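You operate a simulated robot arm through the tools that you are given. There is no shell and no other tool. Be economical: measure what you need, move in short steps, check, and stop when the job is done.

The job below is to be done with a simulated two-armed robot. You get a single attempt, and the scene is never put back.

Task
Put the orange mixing cup from the low stand on the cabinet top. Put two of the shims from the parts table top on the parts table shelf. Put the green dustpan on the parts table top away on the supply table shelf. Press the dose button three times. Take the lacquer dauber and put it on the spares table top. Press the blow button two times. Do these in any order. Set down upright: mixing cup, lacquer dauber.

The check looks at the end state, three seconds after you hand in, the way a careful person would. Anything else that was tipped, shoved, dropped, spilled or broken makes it a failure.

Robot
Two 7-joint arms with two-finger parallel grippers on one trunk, on a base that drives. Base frame: it is fixed to the floor where the robot stands at the start and does not move with it; the origin is under the middle of the robot, x ahead of it, y to its left, z up. Lengths are in mm, angles in rad, forces in N, time in s.
The left shoulder is at the start at [60, 189, 1203], the right one opposite. Places, roughly: blow button [-5400, -2500, 500]; cabinet top (32x24 cm) [680, 3240, 1040]; dose button [-6000, -400, 700]; green dustpan (20x18x17 cm) [500, -600, 900]; lacquer dauber (6x4x7 cm) [-6200, -800, 400]; mixing cup [500, 0, 500]; parts table shelf (24x108 cm) [500, -1000, 400]; shim [500, -1000, 1000]; spares table top [-4400, -2700, 800]; supply table shelf (144x24 cm) [-2740, -2740, 300]. Payload 3.43 kg a hand.
The tool frame of a hand sits at the grasp point between the pads (the TCP): z along the fingers, y along the line on which they close. The tips reach 30 mm beyond it. The gripper opens to 94 mm. The fingers are 28 mm wide and 10 mm thick; the gripper's body (50 by 96 mm) begins 55 mm behind the TCP.
Orientation is that of the tool frame in the base frame, as [roll, pitch, yaw] about the fixed x, y, z axes, in that order (R = Rz(yaw) Ry(pitch) Rx(roll)). With the fingers straight down and closing along the base's y, the tool's x points along the base's -x, its y along +y and its z along -z.

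Tools
- The arms move only by the tool servo_tool. It takes "left_plan", "right_plan" or both (then of equal length, played together; a hand with none holds still); each is a list of rows, each a list of 7 numbers: the shift along the tool's x, y, z in mm, then the turn, a rotation vector about the tool's x, y, z in rad, then the finger opening in mm, from 0 to 94. In form: [[dx, dy, dz, ax, ay, az, claw], ...]. A call has 1 to 10 rows; each row shifts and turns the commanded pose from where the row before left it, along the tool's axes as they then stand. Rows are played at 5 a second. More than 50 mm and 0.15 rad between two rows, or a gripper value outside its range, and nothing of the call is played. Where a pose cannot be reached the arm comes as near as it can. A force on the tool above 40 N (or 10 N above the force at the start of the call, whichever is more), or a blocked arm, ends the call early, and 0.2 s more pass. Each finger travels about 153 mm/s and halts on what it meets, pressing with about 29 N; the grip force reading is that of the motor and also rises with nothing between the fingers. The clock runs only during rows and for 0.2 s after the last one: add rows that do not move to give the fingers time. The reply holds the time, the measured pose of the TCP, the force on the tool along the base axes, the opening and the grip force, in the units named above and with some noise, with the torque about the TCP (base axes, N m) and any sound that the robot's microphone picked up.
- Cameras (640 x 400 px; columns grow to the right, rows downward): "scene" is now at [2.1, -19.3, 1735.6]; the picture's right is [-0.42, -0.91, 0.00], its down [-0.81, 0.37, -0.46] and it looks along [0.42, -0.19, -0.89] (base axes); focal length 292 px, centre (320, 200). "left" rides on the left gripper at [76, -14, -103] in its tool frame; the picture's right is [0.18, 0.98, 0.00], its down [-0.75, 0.14, -0.64] and it looks along [-0.63, 0.12, 0.77] (tool axes); focal length 243 px, centre (320, 200). "right" rides on the right gripper at [76, 14, -103] in its tool frame; the picture's right is [-0.18, 0.98, 0.00], its down [-0.75, -0.14, -0.64] and it looks along [-0.63, -0.12, 0.77] (tool axes); focal length 243 px, centre (320, 200). There is no depth. A picture from a camera that has moved, and an enlarged one, comes with that camera's place and axes in the base frame and with its lens. The place of the scene camera against the robot may be out by one fixed shift of up to 12 mm in any direction.
- capture(camera): a new picture of that camera. It takes no simulated time.
- raise_lower(by): slides the trunk up (or, below 0, down) by that many mm; the arms and the scene camera ride with it, the base frame stays. It gives what a move gives, with no picture.
- drive_base(legs): drives the robot by 1 to 6 legs, each [ahead, left, turn to the left] in mm, mm and rad, along the robot's own axes; the way and the turn of a leg run together, so that a leg with both is an arc; at most 1500 mm and 3.142 rad a leg. The arms and the cameras ride along, it lands a little off, and it stops where it bumps. It gives what a move gives.
- turn_head(pan, tilt): turns the head with the scene camera to pan (to the left, within 1.501 rad either way) and tilt (down, from -0.506 to 1.204), counted from straight ahead of the robot. It gives what a move gives.
- zoom(camera, box): a new picture of the part [left, top, right, bottom] of that camera's present view, enlarged. It takes no simulated time.
- hand_in(): hands the job in; it is judged then, once.

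Go step by step. Nothing tells you exact positions but the pictures and the camera data: compare them with the known pose of the tool, close in by small moves and look again before you grip or let go. The budget is 186 turns and 158 pictures, counting those below and the enlarged ones. Unless the task says otherwise, let go and move clear before handing in.

The tools are called after "Call:" by a JSON object that holds its "fn" and its "kwargs". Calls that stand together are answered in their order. servo_tool: Moves the arms, as the interface text tells. Its arguments: {"type":"object","properties":{"left_plan":{"type":"array"},"right_plan":{"type":"array"}},"required":[]} The other tools are called the same way: raise_lower (by) slides the trunk up or down; drive_base (legs) drives the base; turn_head (pan, tilt) turns the head that bears the scene camera; capture (camera) takes a picture; zoom (camera, box) takes an enlarged picture of a part of a camera's view; hand_in () hands the job in.

At the start:

```text
clock: 0.0
left_ee_pos: [404.8, -82.0, 1079.8]
left_tcp_rot: [3.141, 0.0, -3.141]
left_wrist_force: [-0.5, 0.3, -0.2]
left_ft_torque: [-0.03, 0.0, 0.02]
left_grip_width: 94.0
left_finger_force: 0.0
right_ee_pos: [262.2, -364.9, 1116.9]
right_tcp_rot: [3.141, 0.002, -3.14]
right_wrist_force: [-0.6, 0.3, 0.7]
right_ft_torque: [-0.05, -0.01, -0.02]
right_grip_width: 94.2
right_finger_force: 0.0
trunk travel left (down, up): [-875.0, 115.0]
robot x, y, heading: [-0.3, -2.5, 0.0]
head pan, tilt: [-0.433, 1.094]
```

scene: 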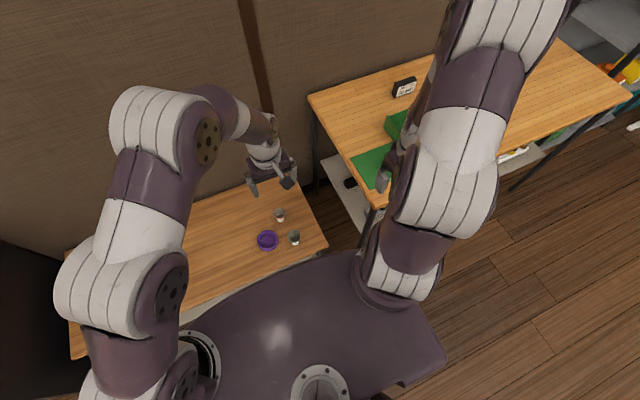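
right: 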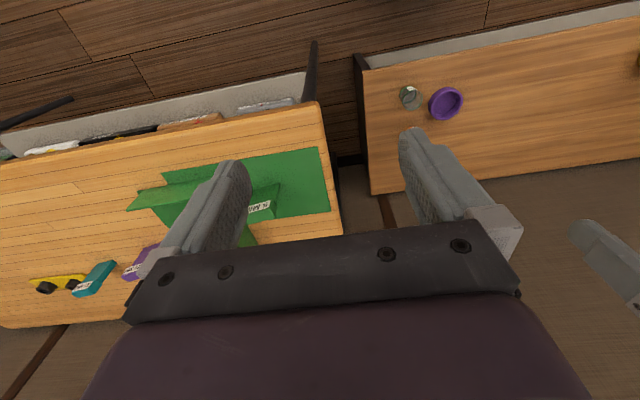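
left: 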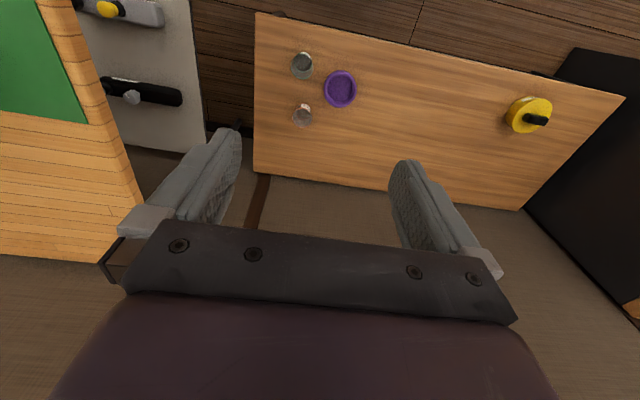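

I see the low stand ahead (with cups, a purple dish, a yellow item) and the parts table to the right with the dustpan. I look around with the head to find the orange cup and the shims.

Call:
{"fn": "turn_head", "kwargs": {"pan": 0.4, "tilt": 0.9}}

Call:
{"fn": "capture", "kwargs": {"camera": "scene"}}

Call:
{"fn": "turn_head", "kwargs": {"pan": -1.2, "tilt": 0.8}}

Call:
{"fn": "capture", "kwargs": {"camera": "scene"}}

```text
clock: 1.1
left_ee_pos: [405.5, -80.8, 1079.7]
left_tcp_rot: [3.141, 0.0, 3.141]
left_wrist_force: [0.0, -0.4, 0.5]
left_ft_torque: [0.0, 0.01, 0.02]
left_grip_width: 94.2
left_finger_force: 0.0
right_ee_pos: [262.8, -366.0, 1118.5]
right_tcp_rot: [-3.141, 0.0, -3.14]
right_wrist_force: [-1.2, -0.8, -0.3]
right_ft_torque: [-0.04, 0.0, -0.05]
right_grip_width: 94.0
right_finger_force: 0.2
trunk travel left (down, up): [-875.0, 115.0]
robot x, y, heading: [1.5, 1.0, 0.002]
head pan, tilt: [0.4, 0.901]
```

```text
154 pictures are left
camera scene: at [14.0, 36.6, 1749.1], right [0.39, -0.92, 0.0], down [-0.72, -0.3, -0.62], along [0.57, 0.24, -0.78], focal length 292 px, centre (320, 200)
```

scene: 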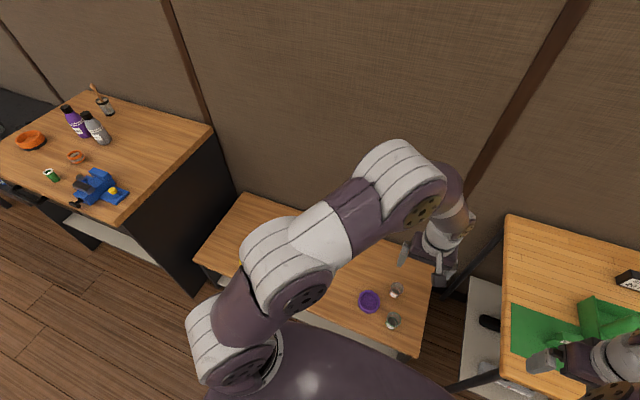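

```text
clock: 2.8
left_ee_pos: [404.6, -80.2, 1079.2]
left_tcp_rot: [-3.14, 0.0, -3.141]
left_wrist_force: [-0.5, 0.2, 0.3]
left_ft_torque: [-0.04, 0.02, 0.01]
left_grip_width: 94.1
left_finger_force: 0.0
right_ee_pos: [262.9, -365.6, 1118.0]
right_tcp_rot: [3.14, 0.0, -3.142]
right_wrist_force: [0.2, -0.1, -0.2]
right_ft_torque: [0.0, 0.0, 0.01]
right_grip_width: 94.3
right_finger_force: 0.0
trunk travel left (down, up): [-875.0, 115.0]
robot x, y, heading: [1.8, 1.1, -0.006]
head pan, tilt: [-1.201, 0.799]
```

```text
153 pictures are left
camera scene: at [-26.3, -67.8, 1757.0], right [-0.93, -0.36, 0.0], down [-0.26, 0.67, -0.7], along [0.25, -0.65, -0.72], focal length 292 px, centre (320, 200)
```

scene: 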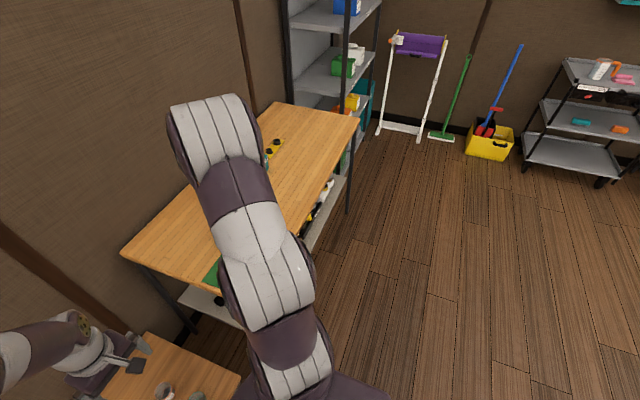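

Two small cups stand on the low stand and neither is clearly orange yet, so I zoom with the hand cameras.

Call:
{"fn": "zoom", "kwargs": {"camera": "left", "box": [250, 20, 410, 150]}}

Call:
{"fn": "zoom", "kwargs": {"camera": "right", "box": [0, 130, 340, 342]}}

Call:
{"fn": "zoom", "kwargs": {"camera": "left", "box": [470, 60, 630, 160]}}

```text
3.08 times, centred on (330, 85) of left
camera zoom: at [327.8, -94.8, 1183.6], right [-0.18, 0.98, 0.0], down [0.75, 0.14, 0.64], along [0.63, 0.12, -0.77], focal length 746 px, centre (289, 554)
```

zoom: 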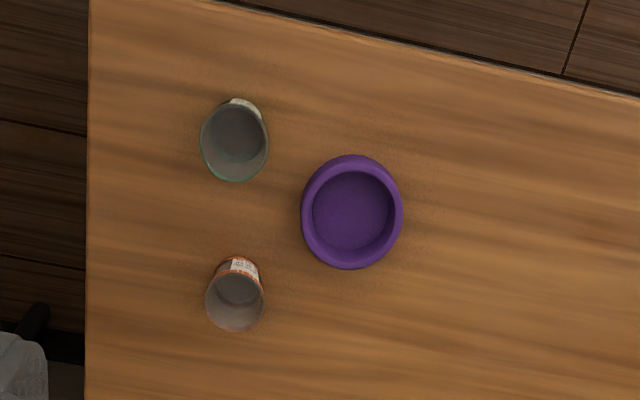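

```text
1.88 times, centred on (170, 236) of right
camera zoom: at [187.7, -353.0, 1220.7], right [0.18, 0.98, 0.0], down [0.75, -0.14, 0.64], along [0.63, -0.12, -0.77], focal length 457 px, centre (602, 132)
```

zoom: 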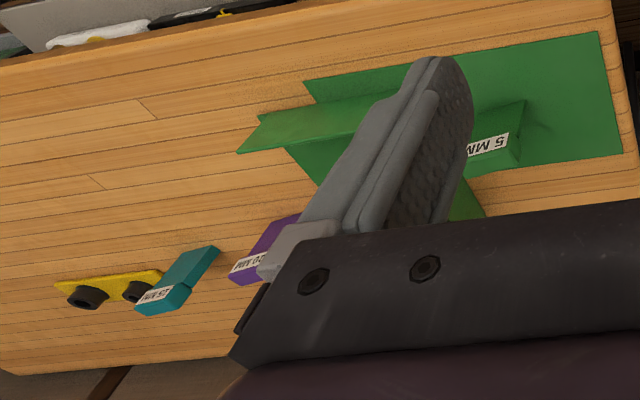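

```text
4.00 times, centred on (550, 110) of left
camera zoom: at [327.8, -94.8, 1183.6], right [-0.18, 0.98, 0.0], down [0.75, 0.14, 0.64], along [0.63, 0.12, -0.77], focal length 970 px, centre (-600, 560)
```

zoom: 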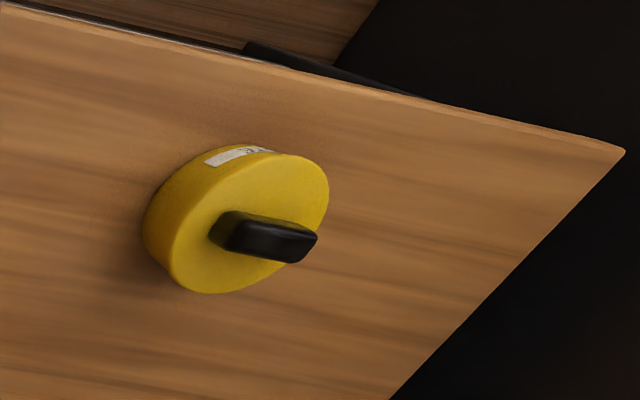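

The orange cup is the nearer-right of the two small cups (about x 640, y −95). The parts table spans roughly y −360 to −1580 and its near edge is at x≈315. I raise the trunk for clearance and slide right to look at it.

Call:
{"fn": "raise_lower", "kwargs": {"by": 110}}

Call:
{"fn": "drive_base", "kwargs": {"legs": [[-100, 0, 0], [0, -850, 0]]}}

Call:
{"fn": "turn_head", "kwargs": {"pan": 0, "tilt": 0.9}}

Call:
{"fn": "capture", "kwargs": {"camera": "scene"}}

Call:
{"fn": "capture", "kwargs": {"camera": "left"}}

Call:
{"fn": "capture", "kwargs": {"camera": "right"}}

```text
clock: 4.2
left_ee_pos: [405.0, -81.0, 1191.3]
left_tcp_rot: [-3.14, 0.0, -3.141]
left_wrist_force: [-0.5, -0.5, 0.3]
left_ft_torque: [-0.02, 0.0, -0.01]
left_grip_width: 93.8
left_finger_force: 0.1
right_ee_pos: [262.2, -366.2, 1227.5]
right_tcp_rot: [-3.141, 0.001, 3.141]
right_wrist_force: [-0.3, 0.3, 0.2]
right_ft_torque: [-0.01, 0.01, 0.02]
right_grip_width: 94.2
right_finger_force: 0.0
trunk travel left (down, up): [-985.0, 5.0]
robot x, y, heading: [-0.6, 3.0, -0.002]
head pan, tilt: [-1.201, 0.799]
```

```text
clock: 9.5
left_ee_pos: [292.4, -934.1, 1190.7]
left_tcp_rot: [-3.141, 0.001, 3.119]
left_wrist_force: [0.2, 0.2, 0.2]
left_ft_torque: [-0.03, -0.02, -0.03]
left_grip_width: 94.1
left_finger_force: 0.0
right_ee_pos: [145.3, -1216.4, 1227.3]
right_tcp_rot: [-3.141, 0.001, 3.121]
right_wrist_force: [-0.5, 0.6, 0.2]
right_ft_torque: [-0.03, -0.01, 0.01]
right_grip_width: 94.0
right_finger_force: 0.0
trunk travel left (down, up): [-985.0, 5.0]
robot x, y, heading: [-107.8, -848.7, -0.023]
head pan, tilt: [-1.201, 0.799]
```

```text
clock: 10.9
left_ee_pos: [293.2, -936.1, 1191.1]
left_tcp_rot: [3.141, -0.001, 3.122]
left_wrist_force: [0.2, -0.6, -0.3]
left_ft_torque: [0.03, -0.02, 0.01]
left_grip_width: 94.1
left_finger_force: 0.1
right_ee_pos: [144.2, -1217.5, 1227.9]
right_tcp_rot: [-3.141, 0.001, 3.122]
right_wrist_force: [-0.5, -0.5, 0.8]
right_ft_torque: [0.04, 0.01, 0.01]
right_grip_width: 94.2
right_finger_force: 0.1
trunk travel left (down, up): [-985.0, 5.0]
robot x, y, heading: [-108.3, -843.6, -0.026]
head pan, tilt: [0.0, 0.901]
```

```text
149 pictures are left
camera scene: at [-90.5, -839.1, 1859.1], right [-0.02, -1.0, 0.0], down [-0.78, 0.02, -0.62], along [0.62, -0.01, -0.78], focal length 292 px, centre (320, 200)
```

scene: 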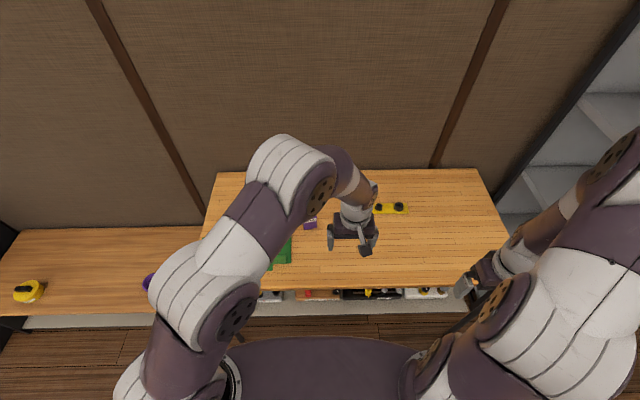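

```text
148 pictures are left
camera left: at [215.3, -947.7, 1293.5], right [-0.16, 0.99, 0.0], down [0.76, 0.12, 0.64], along [0.63, 0.1, -0.77], focal length 243 px, centre (320, 200)
```

left: 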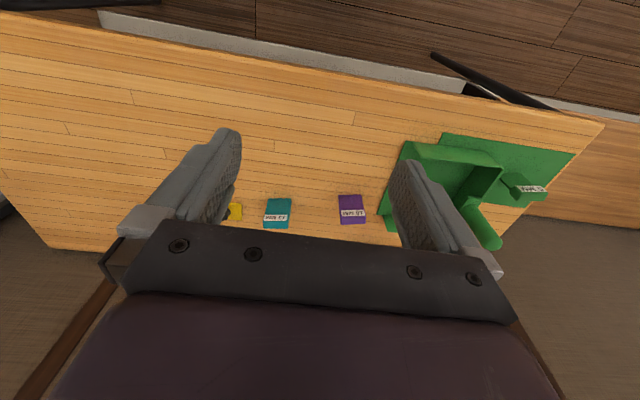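

```text
147 pictures are left
camera right: at [69.7, -1202.9, 1330.6], right [0.21, 0.98, 0.0], down [0.75, -0.16, 0.64], along [0.63, -0.13, -0.77], focal length 243 px, centre (320, 200)
```

right: 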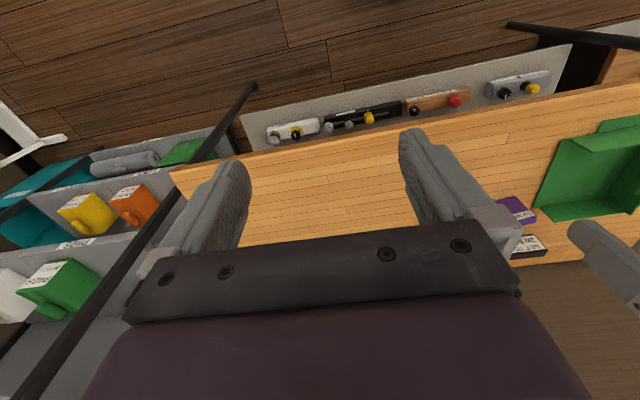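

The dustpan, a green "5 mm" shim on a green mat, and purple and teal shims are on the top. The shelf below carries tools along the back part. Zooming in.

Call:
{"fn": "zoom", "kwargs": {"camera": "left", "box": [360, 110, 600, 260]}}

Call:
{"fn": "zoom", "kwargs": {"camera": "left", "box": [200, 160, 400, 260]}}

Call:
{"fn": "zoom", "kwargs": {"camera": "right", "box": [240, 30, 640, 280]}}

Call:
{"fn": "zoom", "kwargs": {"camera": "scene", "box": [200, 160, 520, 340]}}

```text
2.67 times, centred on (480, 185) of left
camera zoom: at [215.3, -947.7, 1293.5], right [-0.16, 0.99, 0.0], down [0.76, 0.12, 0.64], along [0.63, 0.1, -0.77], focal length 647 px, centre (-107, 240)
```

zoom: 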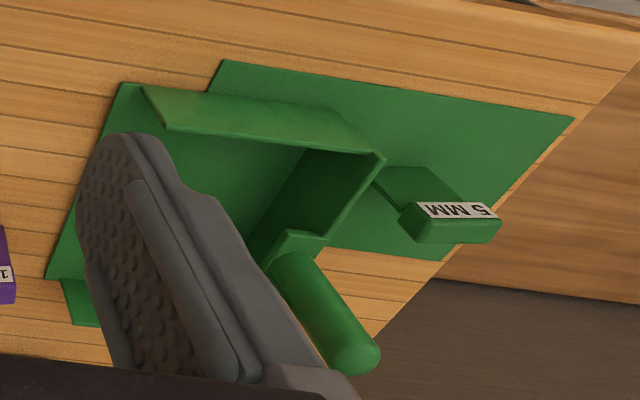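

```text
3.20 times, centred on (300, 210) of left
camera zoom: at [215.3, -947.7, 1293.5], right [-0.16, 0.99, 0.0], down [0.76, 0.12, 0.64], along [0.63, 0.1, -0.77], focal length 776 px, centre (384, 168)
```

zoom: 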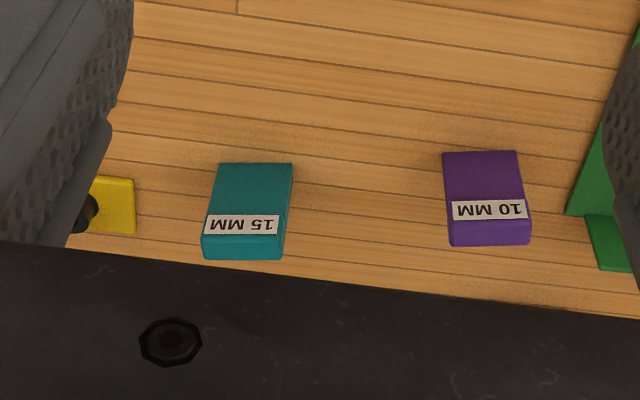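

```text
1.60 times, centred on (440, 155) of right
camera zoom: at [69.7, -1202.9, 1330.6], right [0.21, 0.98, 0.0], down [0.75, -0.16, 0.64], along [0.63, -0.13, -0.77], focal length 388 px, centre (128, 272)
```

zoom: 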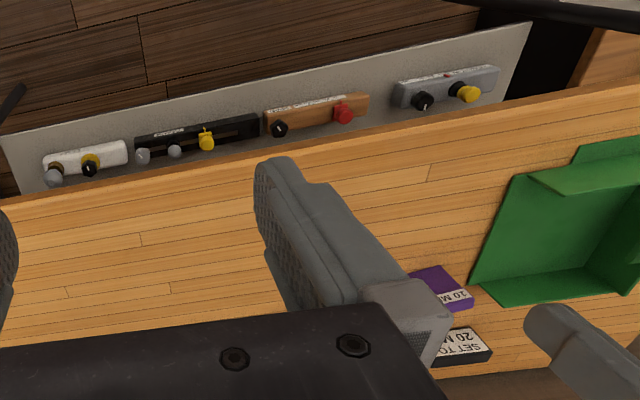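

```text
2.00 times, centred on (360, 250) of scene
camera zoom: at [-90.5, -839.1, 1859.1], right [-0.02, -1.0, 0.0], down [-0.78, 0.02, -0.62], along [0.62, -0.01, -0.78], focal length 584 px, centre (240, 100)
```

zoom: 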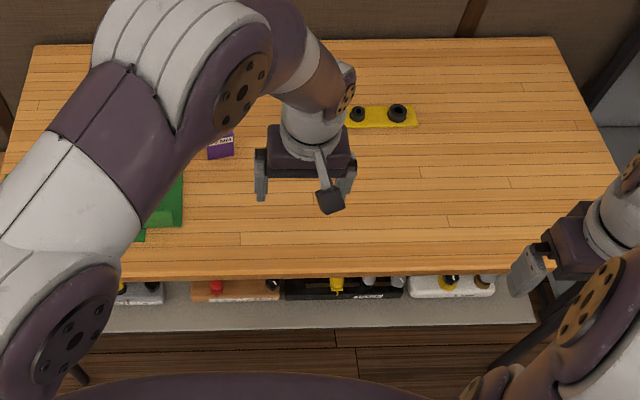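

Shims seen: green 5 mm (on the mat), purple 10 mm, teal 15 mm, and a "SET TO 20 MM" block, so I plan to take 5 + 15. I bring each hand's camera over one of them.

Call:
{"fn": "drive_base", "kwargs": {"legs": [[0, 0, 0.025]]}}

Call:
{"fn": "servo_tool", "kwargs": {"left_plan": [[9, 44, 0, 0, 0, 0, 94], [9, 44, 0, 0, 0, 0, 94], [9, 44, 0, 0, 0, 0, 94], [9, 44, 0, 0, 0, 0, 94], [9, 44, 0, 0, 0, 0, 94], [9, 44, 0, 0, 0, 0, 94], [9, 44, 0, 0, 0, 0, 94], [9, 44, 0, 0, 0, 0, 94], [9, 44, 0, 0, 0, 0, 94], [9, 44, 0, 0, 0, 0, 94]], "right_plan": [[-18, 20, 0, 0, 0, 0, 94], [-18, 20, 0, 0, 0, 0, 94], [-18, 20, 0, 0, 0, 0, 94], [-18, 20, 0, 0, 0, 0, 94], [-18, 20, 0, 0, 0, 0, 94], [-18, 20, 0, 0, 0, 0, 94], [-18, 20, 0, 0, 0, 0, 94], [-18, 20, 0, 0, 0, 0, 94], [-18, 20, 0, 0, 0, 0, 94], [-18, 20, 0, 0, 0, 0, 94]]}}

Call:
{"fn": "capture", "kwargs": {"camera": "left"}}

Call:
{"fn": "capture", "kwargs": {"camera": "right"}}

Call:
{"fn": "capture", "kwargs": {"camera": "scene"}}

```text
clock: 11.6
left_ee_pos: [294.7, -924.4, 1189.3]
left_tcp_rot: [-3.142, -0.001, -3.139]
left_wrist_force: [-0.5, -1.1, 0.9]
left_ft_torque: [0.02, 0.0, 0.02]
left_grip_width: 94.2
left_finger_force: 0.0
right_ee_pos: [154.6, -1211.8, 1228.9]
right_tcp_rot: [3.141, 0.0, -3.138]
right_wrist_force: [-0.2, -0.1, -1.0]
right_ft_torque: [-0.01, 0.02, -0.03]
right_grip_width: 94.0
right_finger_force: 0.0
trunk travel left (down, up): [-985.0, 5.0]
robot x, y, heading: [-112.8, -842.9, 0.003]
head pan, tilt: [0.0, 0.901]
```

```text
clock: 13.8
left_ee_pos: [204.7, -481.3, 1189.3]
left_tcp_rot: [-3.14, 0.0, -3.139]
left_wrist_force: [0.7, 0.4, -0.2]
left_ft_torque: [0.02, 0.0, -0.03]
left_grip_width: 94.2
left_finger_force: 0.0
right_ee_pos: [330.3, -1008.8, 1227.7]
right_tcp_rot: [-3.141, -0.003, -3.139]
right_wrist_force: [-0.6, -0.5, 0.3]
right_ft_torque: [-0.03, 0.01, -0.01]
right_grip_width: 94.2
right_finger_force: 0.0
trunk travel left (down, up): [-985.0, 5.0]
robot x, y, heading: [-112.3, -847.7, 0.006]
head pan, tilt: [0.0, 0.901]
```

```text
142 pictures are left
camera left: at [127.3, -494.5, 1292.1], right [-0.19, 0.98, 0.0], down [0.75, 0.14, 0.64], along [0.63, 0.12, -0.77], focal length 243 px, centre (320, 200)
```

left: 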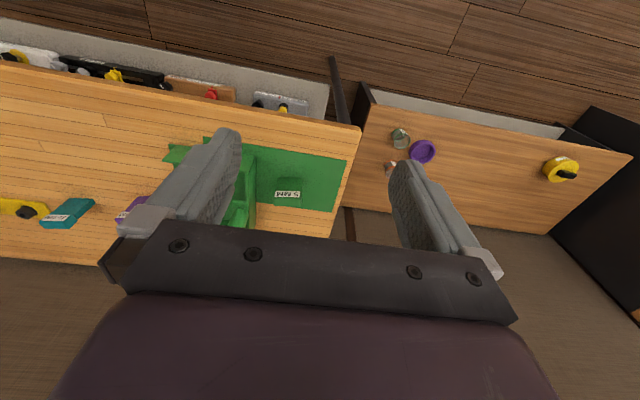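

```text
141 pictures are left
camera right: at [256.7, -996.4, 1330.1], right [0.18, 0.98, 0.0], down [0.75, -0.14, 0.64], along [0.63, -0.12, -0.77], focal length 243 px, centre (320, 200)
```

right: 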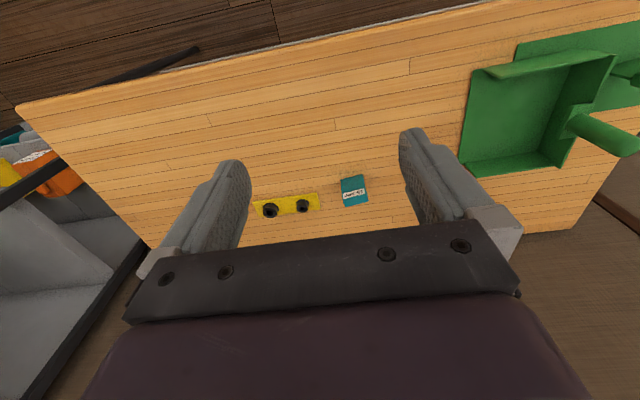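

```text
140 pictures are left
camera scene: at [-89.8, -835.1, 1859.1], right [0.0, -1.0, 0.0], down [-0.78, 0.0, -0.62], along [0.62, 0.0, -0.78], focal length 292 px, centre (320, 200)
```

scene: 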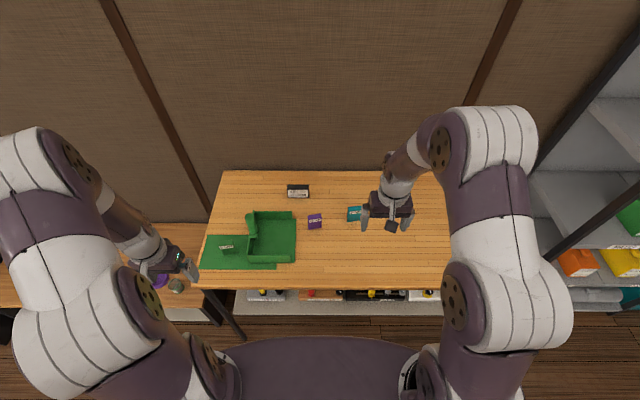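

Clear view now. I zoom for precise positions.

Call:
{"fn": "zoom", "kwargs": {"camera": "scene", "box": [190, 170, 390, 295]}}

Call:
{"fn": "zoom", "kwargs": {"camera": "right", "box": [240, 130, 400, 230]}}

Call:
{"fn": "zoom", "kwargs": {"camera": "left", "box": [230, 120, 390, 220]}}

Call:
{"fn": "zoom", "kwargs": {"camera": "scene", "box": [210, 270, 450, 350]}}

```text
3.20 times, centred on (290, 232) of scene
camera zoom: at [-89.8, -835.1, 1859.1], right [0.0, -1.0, 0.0], down [-0.78, 0.0, -0.62], along [0.62, 0.0, -0.78], focal length 935 px, centre (416, 96)
```

zoom: 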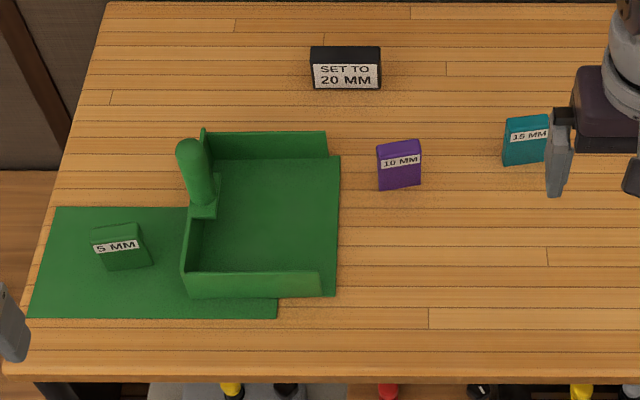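

```text
4.00 times, centred on (320, 180) of right
camera zoom: at [256.7, -996.4, 1330.1], right [0.18, 0.98, 0.0], down [0.75, -0.14, 0.64], along [0.63, -0.12, -0.77], focal length 970 px, centre (320, 280)
```

zoom: 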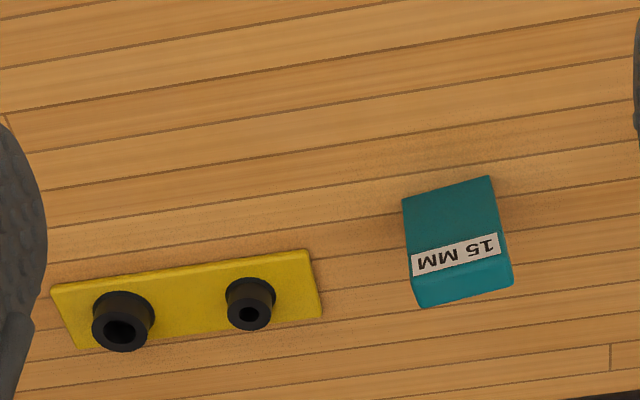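

```text
4.00 times, centred on (310, 170) of left
camera zoom: at [127.3, -494.5, 1292.1], right [-0.19, 0.98, 0.0], down [0.75, 0.14, 0.64], along [0.63, 0.12, -0.77], focal length 970 px, centre (360, 320)
```

zoom: 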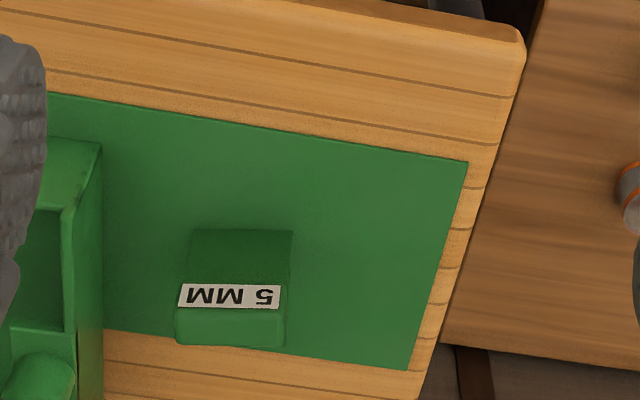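

```text
2.67 times, centred on (330, 310) of scene
camera zoom: at [-89.8, -835.1, 1859.1], right [0.0, -1.0, 0.0], down [-0.78, 0.0, -0.62], along [0.62, 0.0, -0.78], focal length 779 px, centre (293, -93)
```

zoom: 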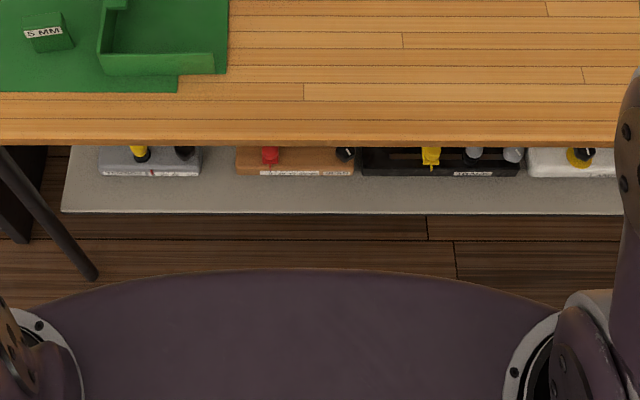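

The shims may be upright blocks, not flat plates; I need a side view. I tilt the right hand forward 0.75 rad and lower the trunk so its camera looks horizontally across the table.

Call:
{"fn": "servo_tool", "kwargs": {"right_plan": [[0, 0, 0, 0, -0.15, 0, 94], [0, 0, 0, 0, -0.15, 0, 94], [0, 0, 0, 0, -0.15, 0, 94], [0, 0, 0, 0, -0.15, 0, 94], [0, 0, 0, 0, -0.15, 0, 94]]}}

Call:
{"fn": "raise_lower", "kwargs": {"by": -230}}

Call:
{"fn": "capture", "kwargs": {"camera": "right"}}

Call:
{"fn": "capture", "kwargs": {"camera": "left"}}

```text
clock: 15.0
left_ee_pos: [204.7, -483.4, 1190.2]
left_tcp_rot: [3.141, -0.001, -3.138]
left_wrist_force: [0.6, 0.1, -0.5]
left_ft_torque: [0.0, 0.0, 0.02]
left_grip_width: 94.0
left_finger_force: 0.1
right_ee_pos: [334.5, -1009.0, 1227.4]
right_tcp_rot: [-3.141, 0.75, -3.136]
right_wrist_force: [-0.4, -0.3, -0.4]
right_ft_torque: [0.04, -0.02, -0.01]
right_grip_width: 94.2
right_finger_force: 0.2
right hand out of reach, approached as far as the arm can: row 4
trunk travel left (down, up): [-985.0, 5.0]
robot x, y, heading: [-111.1, -845.3, -0.001]
head pan, tilt: [0.0, 0.901]
```

```text
clock: 17.5
left_ee_pos: [205.2, -482.5, 959.8]
left_tcp_rot: [-3.141, 0.0, -3.14]
left_wrist_force: [-0.3, 0.4, -0.4]
left_ft_torque: [0.03, 0.0, 0.02]
left_grip_width: 94.1
left_finger_force: 0.1
right_ee_pos: [332.8, -1010.5, 998.4]
right_tcp_rot: [-3.141, 0.751, -3.137]
right_wrist_force: [-0.2, -0.4, 0.3]
right_ft_torque: [0.01, 0.0, -0.03]
right_grip_width: 94.1
right_finger_force: 0.0
trunk travel left (down, up): [-755.0, 235.0]
robot x, y, heading: [-109.1, -846.3, 0.006]
head pan, tilt: [0.0, 0.901]
```

```text
135 pictures are left
camera right: at [207.7, -997.6, 1021.3], right [0.13, 0.98, 0.13], down [0.11, -0.14, 0.98], along [0.98, -0.11, -0.13], focal length 243 px, centre (320, 200)
```

right: 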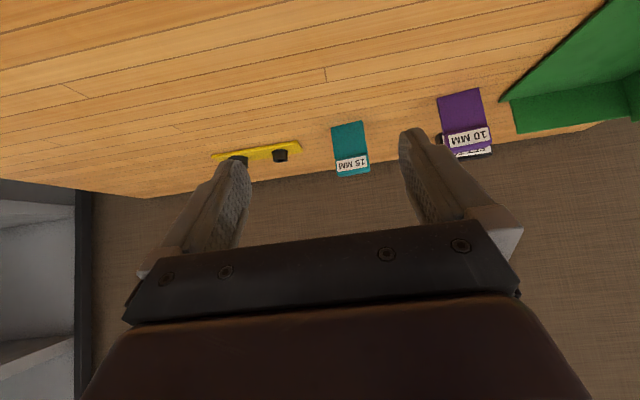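

```text
134 pictures are left
camera left: at [127.0, -497.2, 1062.8], right [-0.19, 0.98, 0.0], down [0.75, 0.14, 0.64], along [0.63, 0.12, -0.77], focal length 243 px, centre (320, 200)
```

left: 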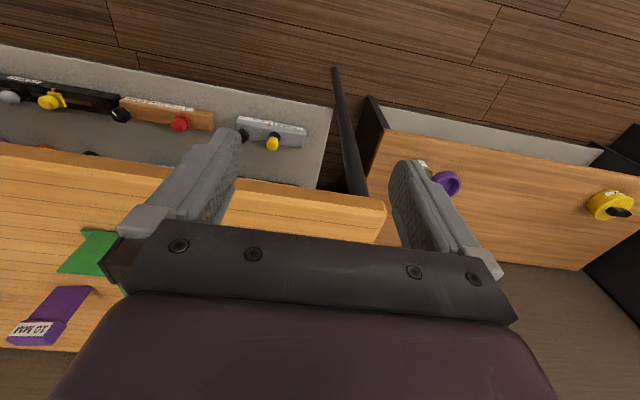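

Call:
{"fn": "zoom", "kwargs": {"camera": "right", "box": [300, 70, 520, 210]}}

Call:
{"fn": "zoom", "kwargs": {"camera": "left", "box": [0, 20, 400, 200]}}

Call:
{"fn": "capture", "kwargs": {"camera": "scene"}}

```text
2.86 times, centred on (410, 140) of right
camera zoom: at [207.7, -997.6, 1021.3], right [0.13, 0.98, 0.13], down [0.11, -0.14, 0.98], along [0.98, -0.11, -0.13], focal length 693 px, centre (63, 371)
```

zoom: 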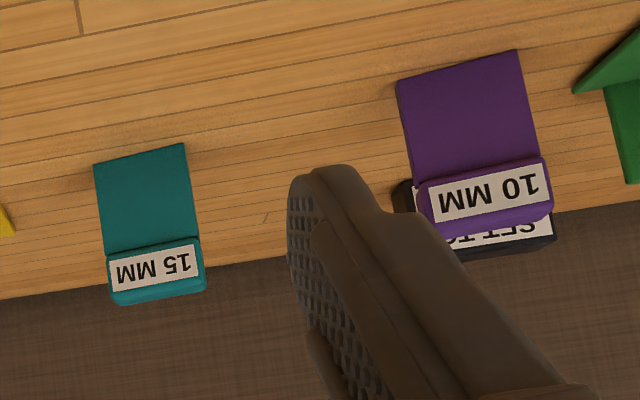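

```text
1.60 times, centred on (200, 110) of left
camera zoom: at [127.0, -497.2, 1062.8], right [-0.19, 0.98, 0.0], down [0.75, 0.14, 0.64], along [0.63, 0.12, -0.77], focal length 388 px, centre (512, 344)
```

zoom: 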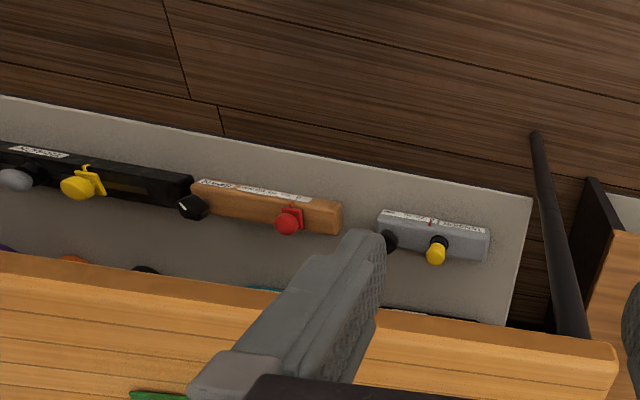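

```text
131 pictures are left
camera scene: at [-90.6, -838.2, 1629.2], right [0.0, -1.0, 0.0], down [-0.78, 0.0, -0.62], along [0.62, 0.0, -0.78], focal length 292 px, centre (320, 200)
```

scene: 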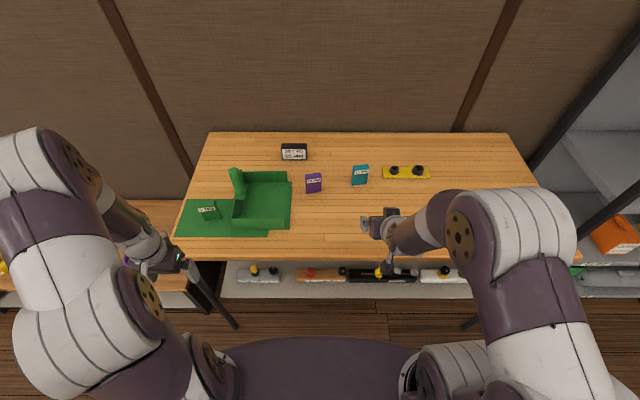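

Call:
{"fn": "zoom", "kwargs": {"camera": "scene", "box": [170, 130, 390, 260]}}

```text
2.91 times, centred on (280, 195) of scene
camera zoom: at [-90.6, -838.2, 1629.2], right [0.0, -1.0, 0.0], down [-0.78, 0.0, -0.62], along [0.62, 0.0, -0.78], focal length 850 px, centre (436, 214)
```

zoom: 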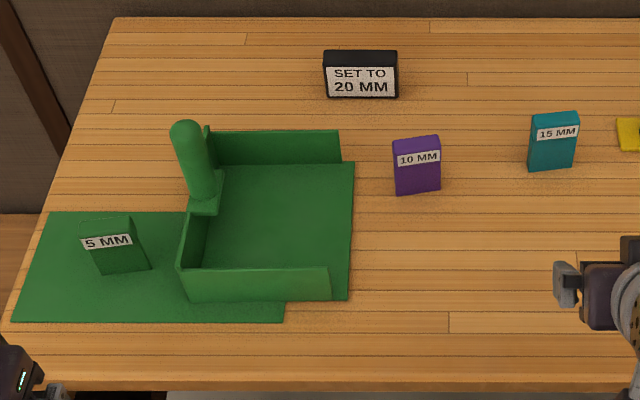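

The shims are upright blocks about 52 wide × ~22 thick × ~85 tall standing on the table, whose top I triangulate at z≈850; teal is at about (605, −983). I lift the left hand, drive 150 forward, turn the right hand a little and move toward teal.

Call:
{"fn": "servo_tool", "kwargs": {"left_plan": [[0, 0, -50, 0, 0, 0, 94], [0, 0, -50, 0, 0, 0, 94], [0, 0, -50, 0, 0, 0, 94]]}}

Call:
{"fn": "drive_base", "kwargs": {"legs": [[150, 0, 0]]}}

Call:
{"fn": "capture", "kwargs": {"camera": "right"}}

```text
clock: 18.3
left_ee_pos: [205.1, -483.8, 1109.0]
left_tcp_rot: [-3.141, 0.0, -3.138]
left_wrist_force: [0.0, 0.8, -0.5]
left_ft_torque: [0.05, -0.02, 0.0]
left_grip_width: 93.9
left_finger_force: 0.0
right_ee_pos: [333.1, -1010.3, 997.9]
right_tcp_rot: [3.141, 0.75, -3.139]
right_wrist_force: [-0.1, 0.4, 0.8]
right_ft_torque: [0.0, -0.01, 0.02]
right_grip_width: 94.1
right_finger_force: 0.0
trunk travel left (down, up): [-755.0, 235.0]
robot x, y, heading: [-110.9, -844.8, 0.004]
head pan, tilt: [0.0, 0.901]
```

```text
clock: 19.6
left_ee_pos: [354.8, -481.5, 1108.2]
left_tcp_rot: [3.141, 0.0, -3.138]
left_wrist_force: [-0.2, -0.5, 0.2]
left_ft_torque: [0.0, 0.02, -0.04]
left_grip_width: 93.7
left_finger_force: 0.2
right_ee_pos: [482.7, -1008.2, 997.2]
right_tcp_rot: [-3.141, 0.751, -3.138]
right_wrist_force: [1.1, 0.7, -0.8]
right_ft_torque: [0.03, -0.02, -0.01]
right_grip_width: 94.3
right_finger_force: 0.1
trunk travel left (down, up): [-755.0, 235.0]
robot x, y, heading: [39.7, -847.6, 0.004]
head pan, tilt: [0.0, 0.901]
```

```text
129 pictures are left
camera right: at [358.2, -997.0, 1021.5], right [0.13, 0.98, 0.13], down [0.11, -0.14, 0.98], along [0.98, -0.11, -0.13], focal length 243 px, centre (320, 200)
```

right: 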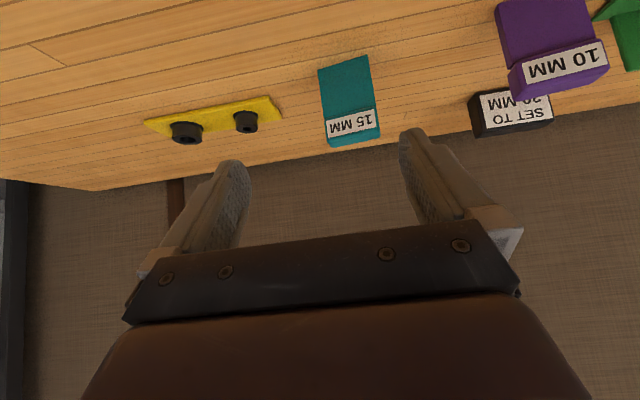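

Teal refined to ≈(604, −980). Aligning y, lowering to mid-block height, and yawing 0.15 before advancing.

Call:
{"fn": "servo_tool", "kwargs": {"right_plan": [[19.4, 9.3, 30.6, 0, 0, 0, 94], [19.4, 9.3, 30.6, 0, 0, 0, 94], [19.4, 9.3, 30.6, 0, 0, 0, 94], [0, 0, 0, -0.1, 0, -0.11, 94]]}}

Call:
{"fn": "capture", "kwargs": {"camera": "right"}}

Call:
{"fn": "zoom", "kwargs": {"camera": "scene", "box": [300, 130, 460, 260]}}

```text
clock: 20.6
left_ee_pos: [355.5, -484.0, 1108.8]
left_tcp_rot: [3.14, -0.001, -3.137]
left_wrist_force: [-0.4, 1.3, 0.3]
left_ft_torque: [0.0, 0.01, 0.0]
left_grip_width: 93.7
left_finger_force: 0.1
right_ee_pos: [501.3, -981.5, 890.9]
right_tcp_rot: [3.141, 0.75, -2.989]
right_wrist_force: [-0.1, -1.2, -0.4]
right_ft_torque: [0.0, -0.03, 0.0]
right_grip_width: 94.1
right_finger_force: 0.0
trunk travel left (down, up): [-755.0, 235.0]
robot x, y, heading: [41.4, -840.5, 0.009]
head pan, tilt: [0.0, 0.901]
```

```text
128 pictures are left
camera right: at [376.1, -988.4, 913.4], right [-0.02, 0.99, 0.12], down [0.13, -0.12, 0.98], along [0.99, 0.03, -0.13], focal length 243 px, centre (320, 200)
```

right: 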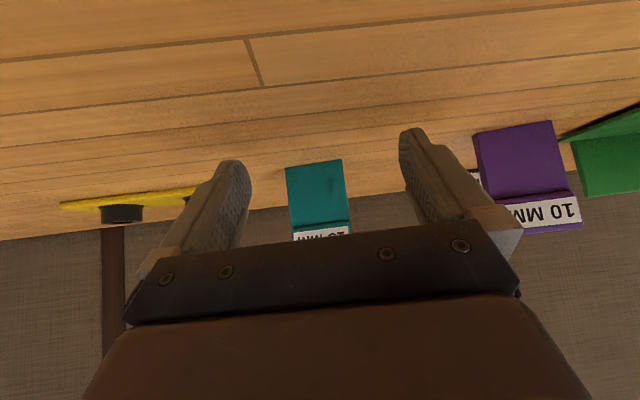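

```text
3.08 times, centred on (380, 195) of scene
camera zoom: at [59.5, -838.8, 1629.1], right [0.0, -1.0, 0.0], down [-0.78, 0.0, -0.62], along [0.62, 0.0, -0.78], focal length 899 px, centre (135, 215)
```

zoom: 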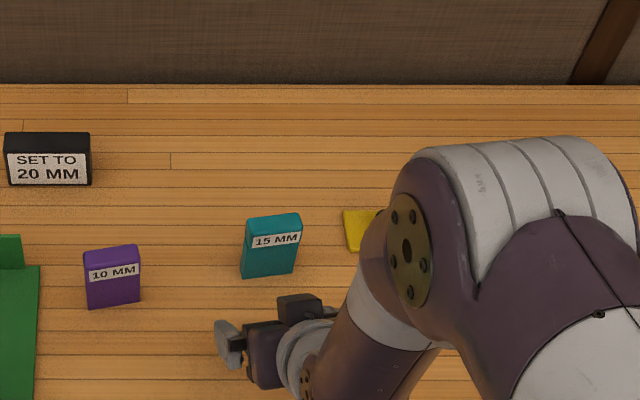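

Teal base reads (596, −978) at its front face. Advancing ~104 with fingers straddling it.

Call:
{"fn": "servo_tool", "kwargs": {"right_plan": [[-25.2, -3.9, 23.5, 0, 0, 0, 94], [-25.2, -3.9, 23.5, 0, 0, 0, 94], [-25.2, -3.9, 23.5, 0, 0, 0, 94]]}}

Call:
{"fn": "capture", "kwargs": {"camera": "right"}}

Call:
{"fn": "zoom", "kwargs": {"camera": "scene", "box": [300, 130, 460, 260]}}

```text
clock: 21.4
left_ee_pos: [356.6, -481.4, 1108.5]
left_tcp_rot: [3.141, 0.0, -3.138]
left_wrist_force: [0.7, -0.4, -0.1]
left_ft_torque: [0.04, 0.03, 0.02]
left_grip_width: 93.8
left_finger_force: 0.1
right_ee_pos: [608.5, -978.5, 888.3]
right_tcp_rot: [-3.139, 0.747, -2.988]
right_wrist_force: [1.1, -1.2, -0.7]
right_ft_torque: [0.01, 0.0, 0.05]
right_grip_width: 93.9
right_finger_force: 0.1
trunk travel left (down, up): [-755.0, 235.0]
robot x, y, heading: [44.1, -843.3, 0.003]
head pan, tilt: [0.0, 0.901]
```

```text
126 pictures are left
camera right: at [483.6, -985.0, 911.8], right [-0.02, 0.99, 0.12], down [0.14, -0.12, 0.98], along [0.99, 0.03, -0.13], focal length 243 px, centre (320, 200)
```

right: 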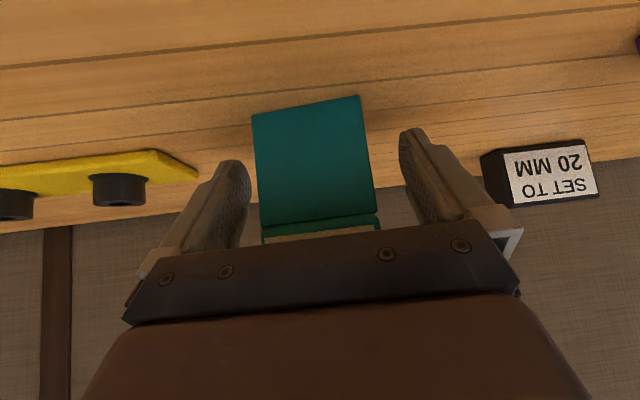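

```text
3.08 times, centred on (380, 195) of scene
camera zoom: at [62.0, -837.5, 1629.1], right [0.0, -1.0, 0.0], down [-0.78, 0.0, -0.62], along [0.62, 0.0, -0.78], focal length 899 px, centre (135, 215)
```

zoom: 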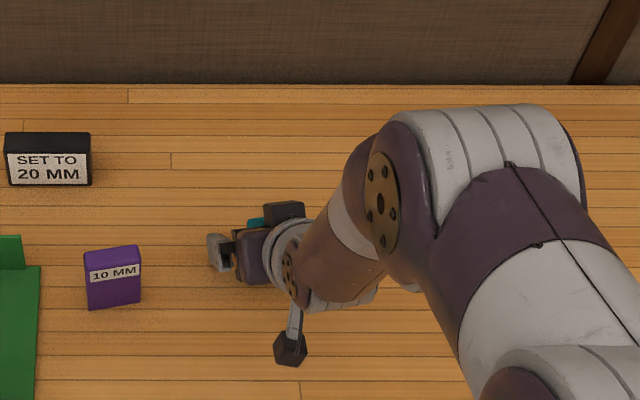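

The block sits between the pads. Closing.

Call:
{"fn": "servo_tool", "kwargs": {"right_plan": [[0, 0, 0, 0, 0, 0, 60], [0, 0, 0, 0, 0, 0, 45], [0, 0, 0, 0, 0, 0, 40], [0, 0, 0, 0, 0, 0, 40]]}}

Call:
{"fn": "capture", "kwargs": {"camera": "right"}}

```text
clock: 22.4
left_ee_pos: [355.3, -481.6, 1109.1]
left_tcp_rot: [-3.141, 0.0, -3.137]
left_wrist_force: [0.1, 0.9, 0.4]
left_ft_torque: [0.0, -0.02, -0.01]
left_grip_width: 94.2
left_finger_force: 0.1
right_ee_pos: [608.6, -978.3, 888.3]
right_tcp_rot: [-3.14, 0.751, -2.988]
right_wrist_force: [0.8, -0.1, 2.0]
right_ft_torque: [0.04, 0.06, 0.02]
right_grip_width: 58.0
right_finger_force: 28.6
trunk travel left (down, up): [-755.0, 235.0]
robot x, y, heading: [39.4, -843.2, 0.003]
head pan, tilt: [0.0, 0.901]
```

```text
124 pictures are left
camera right: at [482.7, -984.9, 912.5], right [-0.02, 0.99, 0.12], down [0.13, -0.12, 0.98], along [0.99, 0.03, -0.13], focal length 243 px, centre (320, 200)
```

right: 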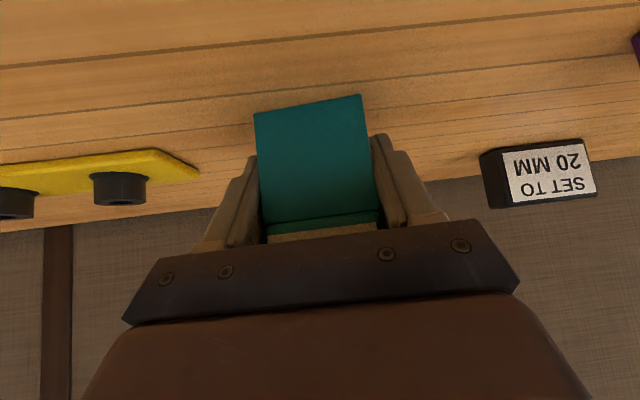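

Teal is gripped (58 mm wide). I lift it and bring the left hand tilted to look at the green 5 mm shim.

Call:
{"fn": "servo_tool", "kwargs": {"right_plan": [[-20.5, 0, -22, 0, 0, 0, 40], [-20.5, 0, -22, 0, 0, 0, 40], [-20.5, 0, -22, 0, 0, 0, 40], [-20.5, 0, -22, 0, 0, 0, 40], [0, 0, 0, 0, 0, 0, 40], [0, 0, 0, 0, 0, 0, 40], [0, 0, 0, 0, 0, 0, 40], [0, 0, 0, 0, 0, 0, 40], [0, 0, 0, 0, 0, 0, 40]], "left_plan": [[0, 0, 0, 0, -0.15, 0, 78], [0, 0, 0, 0, -0.15, 0, 78], [0, 0, 0, 0, -0.15, 0, 78], [0, 0, 0, 0, -0.15, 0, 78], [0, 0, 0, 0, -0.15, 0, 78], [28, -1.5, 24.5, 0, 0, 0, 78], [28, -1.5, 24.5, 0, 0, 0, 78], [28, -1.5, 24.5, 0, 0, 0, 78], [28, -1.5, 24.5, 0, 0, 0, 78]]}}

Call:
{"fn": "capture", "kwargs": {"camera": "left"}}

Call:
{"fn": "zoom", "kwargs": {"camera": "scene", "box": [120, 100, 420, 290]}}

```text
clock: 24.4
left_ee_pos: [341.4, -487.5, 960.5]
left_tcp_rot: [3.141, 0.75, -3.137]
left_wrist_force: [0.7, 0.0, -0.7]
left_ft_torque: [0.0, -0.01, 0.02]
left_grip_width: 77.8
left_finger_force: 0.1
right_ee_pos: [608.2, -978.7, 1009.8]
right_tcp_rot: [-3.139, 0.748, -2.986]
right_wrist_force: [-0.2, -0.3, -1.1]
right_ft_torque: [0.02, 0.01, 0.02]
right_grip_width: 57.9
right_finger_force: 29.0
trunk travel left (down, up): [-755.0, 235.0]
robot x, y, heading: [43.2, -845.2, 0.005]
head pan, tilt: [0.0, 0.901]
```

```text
123 pictures are left
camera left: at [214.4, -500.9, 984.6], right [-0.14, 0.98, -0.13], down [0.11, 0.14, 0.98], along [0.98, 0.12, -0.13], focal length 243 px, centre (320, 200)
```

left: 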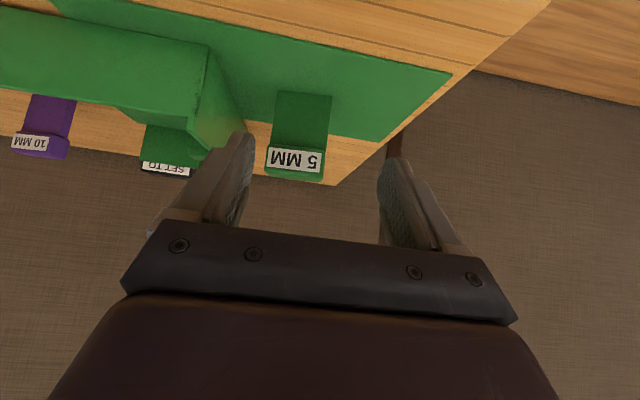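

```text
2.11 times, centred on (270, 195) of scene
camera zoom: at [60.9, -836.8, 1629.1], right [0.0, -1.0, 0.0], down [-0.78, 0.0, -0.62], along [0.62, 0.0, -0.78], focal length 615 px, centre (425, 210)
```

zoom: 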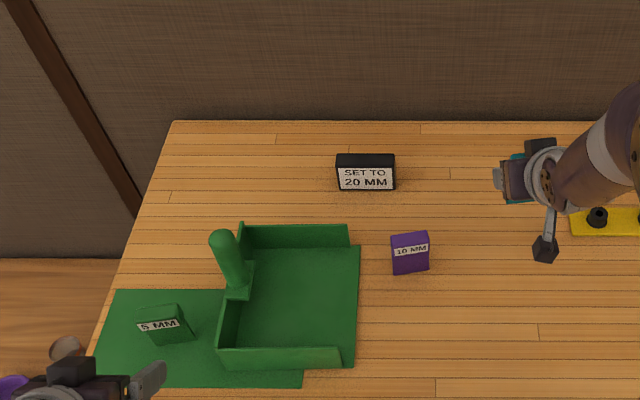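

The green shim's base front is at (440, −501), the dustpan wall at y≈−580, leaving room. Yawing, lowering and side-shifting, then advancing.

Call:
{"fn": "servo_tool", "kwargs": {"left_plan": [[0, 0, 0, -0.058, 0, -0.062, 78], [0, 0, 0, -0.058, 0, -0.062, 78], [23.9, -15, 25.6, 0, 0, 0, 78], [23.9, -15, 25.6, 0, 0, 0, 78]]}}

Call:
{"fn": "capture", "kwargs": {"camera": "left"}}

```text
clock: 25.4
left_ee_pos: [358.4, -491.3, 915.2]
left_tcp_rot: [-3.133, 0.745, -2.962]
left_wrist_force: [0.3, -0.3, 0.8]
left_ft_torque: [0.01, -0.02, 0.02]
left_grip_width: 78.2
left_finger_force: 0.1
left hand out of reach, approached as far as the arm can: row 3, 4
right_ee_pos: [608.5, -979.4, 1010.3]
right_tcp_rot: [-3.139, 0.749, -2.988]
right_wrist_force: [-0.5, 0.9, 0.1]
right_ft_torque: [0.02, 0.0, 0.01]
right_grip_width: 57.6
right_finger_force: 29.0
trunk travel left (down, up): [-755.0, 235.0]
robot x, y, heading: [42.6, -844.8, 0.004]
head pan, tilt: [0.0, 0.901]
```

```text
121 pictures are left
camera left: at [235.6, -526.3, 939.4], right [-0.3, 0.94, -0.13], down [0.09, 0.17, 0.98], along [0.95, 0.28, -0.14], focal length 243 px, centre (320, 200)
```

left: 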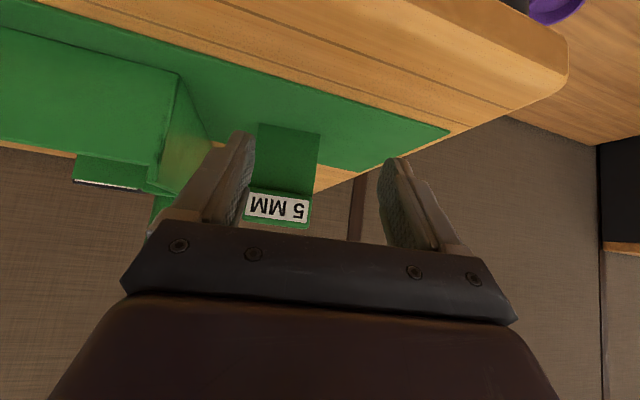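

The left arm is folded too tightly there. I back the base off 160 mm and try again.

Call:
{"fn": "drive_base", "kwargs": {"legs": [[-160, 0, 0]]}}

Call:
{"fn": "servo_tool", "kwargs": {"left_plan": [[0, 0, 0, 0, 0, 0, 78]]}}

```text
clock: 26.9
left_ee_pos: [197.2, -493.5, 914.8]
left_tcp_rot: [-3.133, 0.748, -2.966]
left_wrist_force: [1.5, 0.6, 0.2]
left_ft_torque: [0.0, 0.03, -0.01]
left_grip_width: 78.2
left_finger_force: 0.0
right_ee_pos: [449.2, -980.9, 1009.3]
right_tcp_rot: [-3.139, 0.749, -2.99]
right_wrist_force: [0.2, 0.4, -0.6]
right_ft_torque: [0.01, 0.0, 0.02]
right_grip_width: 58.0
right_finger_force: 28.9
trunk travel left (down, up): [-755.0, 235.0]
robot x, y, heading: [-120.9, -847.5, 0.001]
head pan, tilt: [0.0, 0.901]
```

```text
clock: 27.3
left_ee_pos: [197.4, -492.9, 915.6]
left_tcp_rot: [-3.134, 0.745, -2.965]
left_wrist_force: [0.3, 0.2, 0.5]
left_ft_torque: [0.0, -0.01, 0.03]
left_grip_width: 78.2
left_finger_force: 0.1
right_ee_pos: [449.2, -980.8, 1010.0]
right_tcp_rot: [-3.14, 0.746, -2.99]
right_wrist_force: [-0.6, -0.8, -0.8]
right_ft_torque: [-0.02, 0.0, 0.01]
right_grip_width: 57.8
right_finger_force: 29.2
trunk travel left (down, up): [-755.0, 235.0]
robot x, y, heading: [-122.3, -844.4, 0.002]
head pan, tilt: [0.0, 0.901]
```

Call:
{"fn": "servo_tool", "kwargs": {"left_plan": [[-25.2, -8.6, 31.4, 0, 0, 0, 78], [-25.2, -8.6, 31.4, 0, 0, 0, 78], [-25.2, -8.6, 31.4, 0, 0, 0, 78], [-25.2, -8.6, 31.4, 0, 0, 0, 78]]}}

Call:
{"fn": "capture", "kwargs": {"camera": "left"}}

```text
clock: 28.3
left_ee_pos: [363.1, -504.0, 890.9]
left_tcp_rot: [-3.134, 0.745, -2.965]
left_wrist_force: [1.1, 0.4, -0.2]
left_ft_torque: [-0.01, 0.0, 0.05]
left_grip_width: 78.2
left_finger_force: 0.1
right_ee_pos: [448.9, -979.7, 1008.1]
right_tcp_rot: [-3.139, 0.747, -2.989]
right_wrist_force: [0.3, -0.4, -0.4]
right_ft_torque: [-0.01, 0.01, -0.01]
right_grip_width: 57.9
right_finger_force: 28.5
trunk travel left (down, up): [-755.0, 235.0]
robot x, y, heading: [-119.5, -847.0, 0.002]
head pan, tilt: [0.0, 0.901]
```

```text
120 pictures are left
camera left: at [240.8, -538.6, 915.4], right [-0.3, 0.94, -0.13], down [0.09, 0.17, 0.98], along [0.95, 0.28, -0.14], focal length 243 px, centre (320, 200)
```

left: 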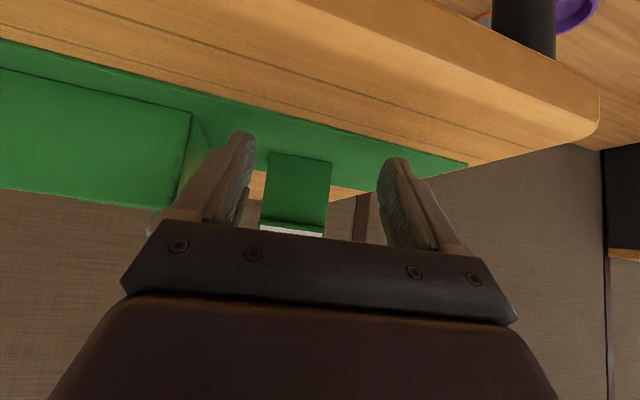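

Call:
{"fn": "servo_tool", "kwargs": {"left_plan": [[-21.3, -4.1, 19.8, 0, 0, 0, 78], [-21.3, -4.1, 19.8, 0, 0, 0, 78], [-21.3, -4.1, 19.8, 0, 0, 0, 78]]}}

Call:
{"fn": "capture", "kwargs": {"camera": "left"}}

```text
clock: 29.1
left_ee_pos: [451.0, -495.7, 893.3]
left_tcp_rot: [-3.133, 0.745, -2.968]
left_wrist_force: [0.9, 0.2, 0.6]
left_ft_torque: [0.0, 0.03, 0.01]
left_grip_width: 77.8
left_finger_force: 0.1
right_ee_pos: [448.3, -980.7, 1009.7]
right_tcp_rot: [-3.139, 0.748, -2.987]
right_wrist_force: [-0.1, 0.3, -0.6]
right_ft_torque: [0.01, 0.02, 0.02]
right_grip_width: 57.8
right_finger_force: 29.1
trunk travel left (down, up): [-755.0, 235.0]
robot x, y, heading: [-118.7, -847.6, 0.002]
head pan, tilt: [0.0, 0.901]
```

```text
119 pictures are left
camera left: at [329.5, -531.6, 917.0], right [-0.3, 0.95, -0.13], down [0.09, 0.16, 0.98], along [0.95, 0.28, -0.14], focal length 243 px, centre (320, 200)
```

left: 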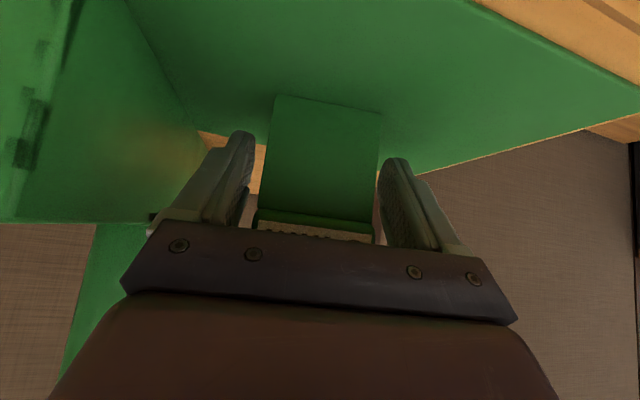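

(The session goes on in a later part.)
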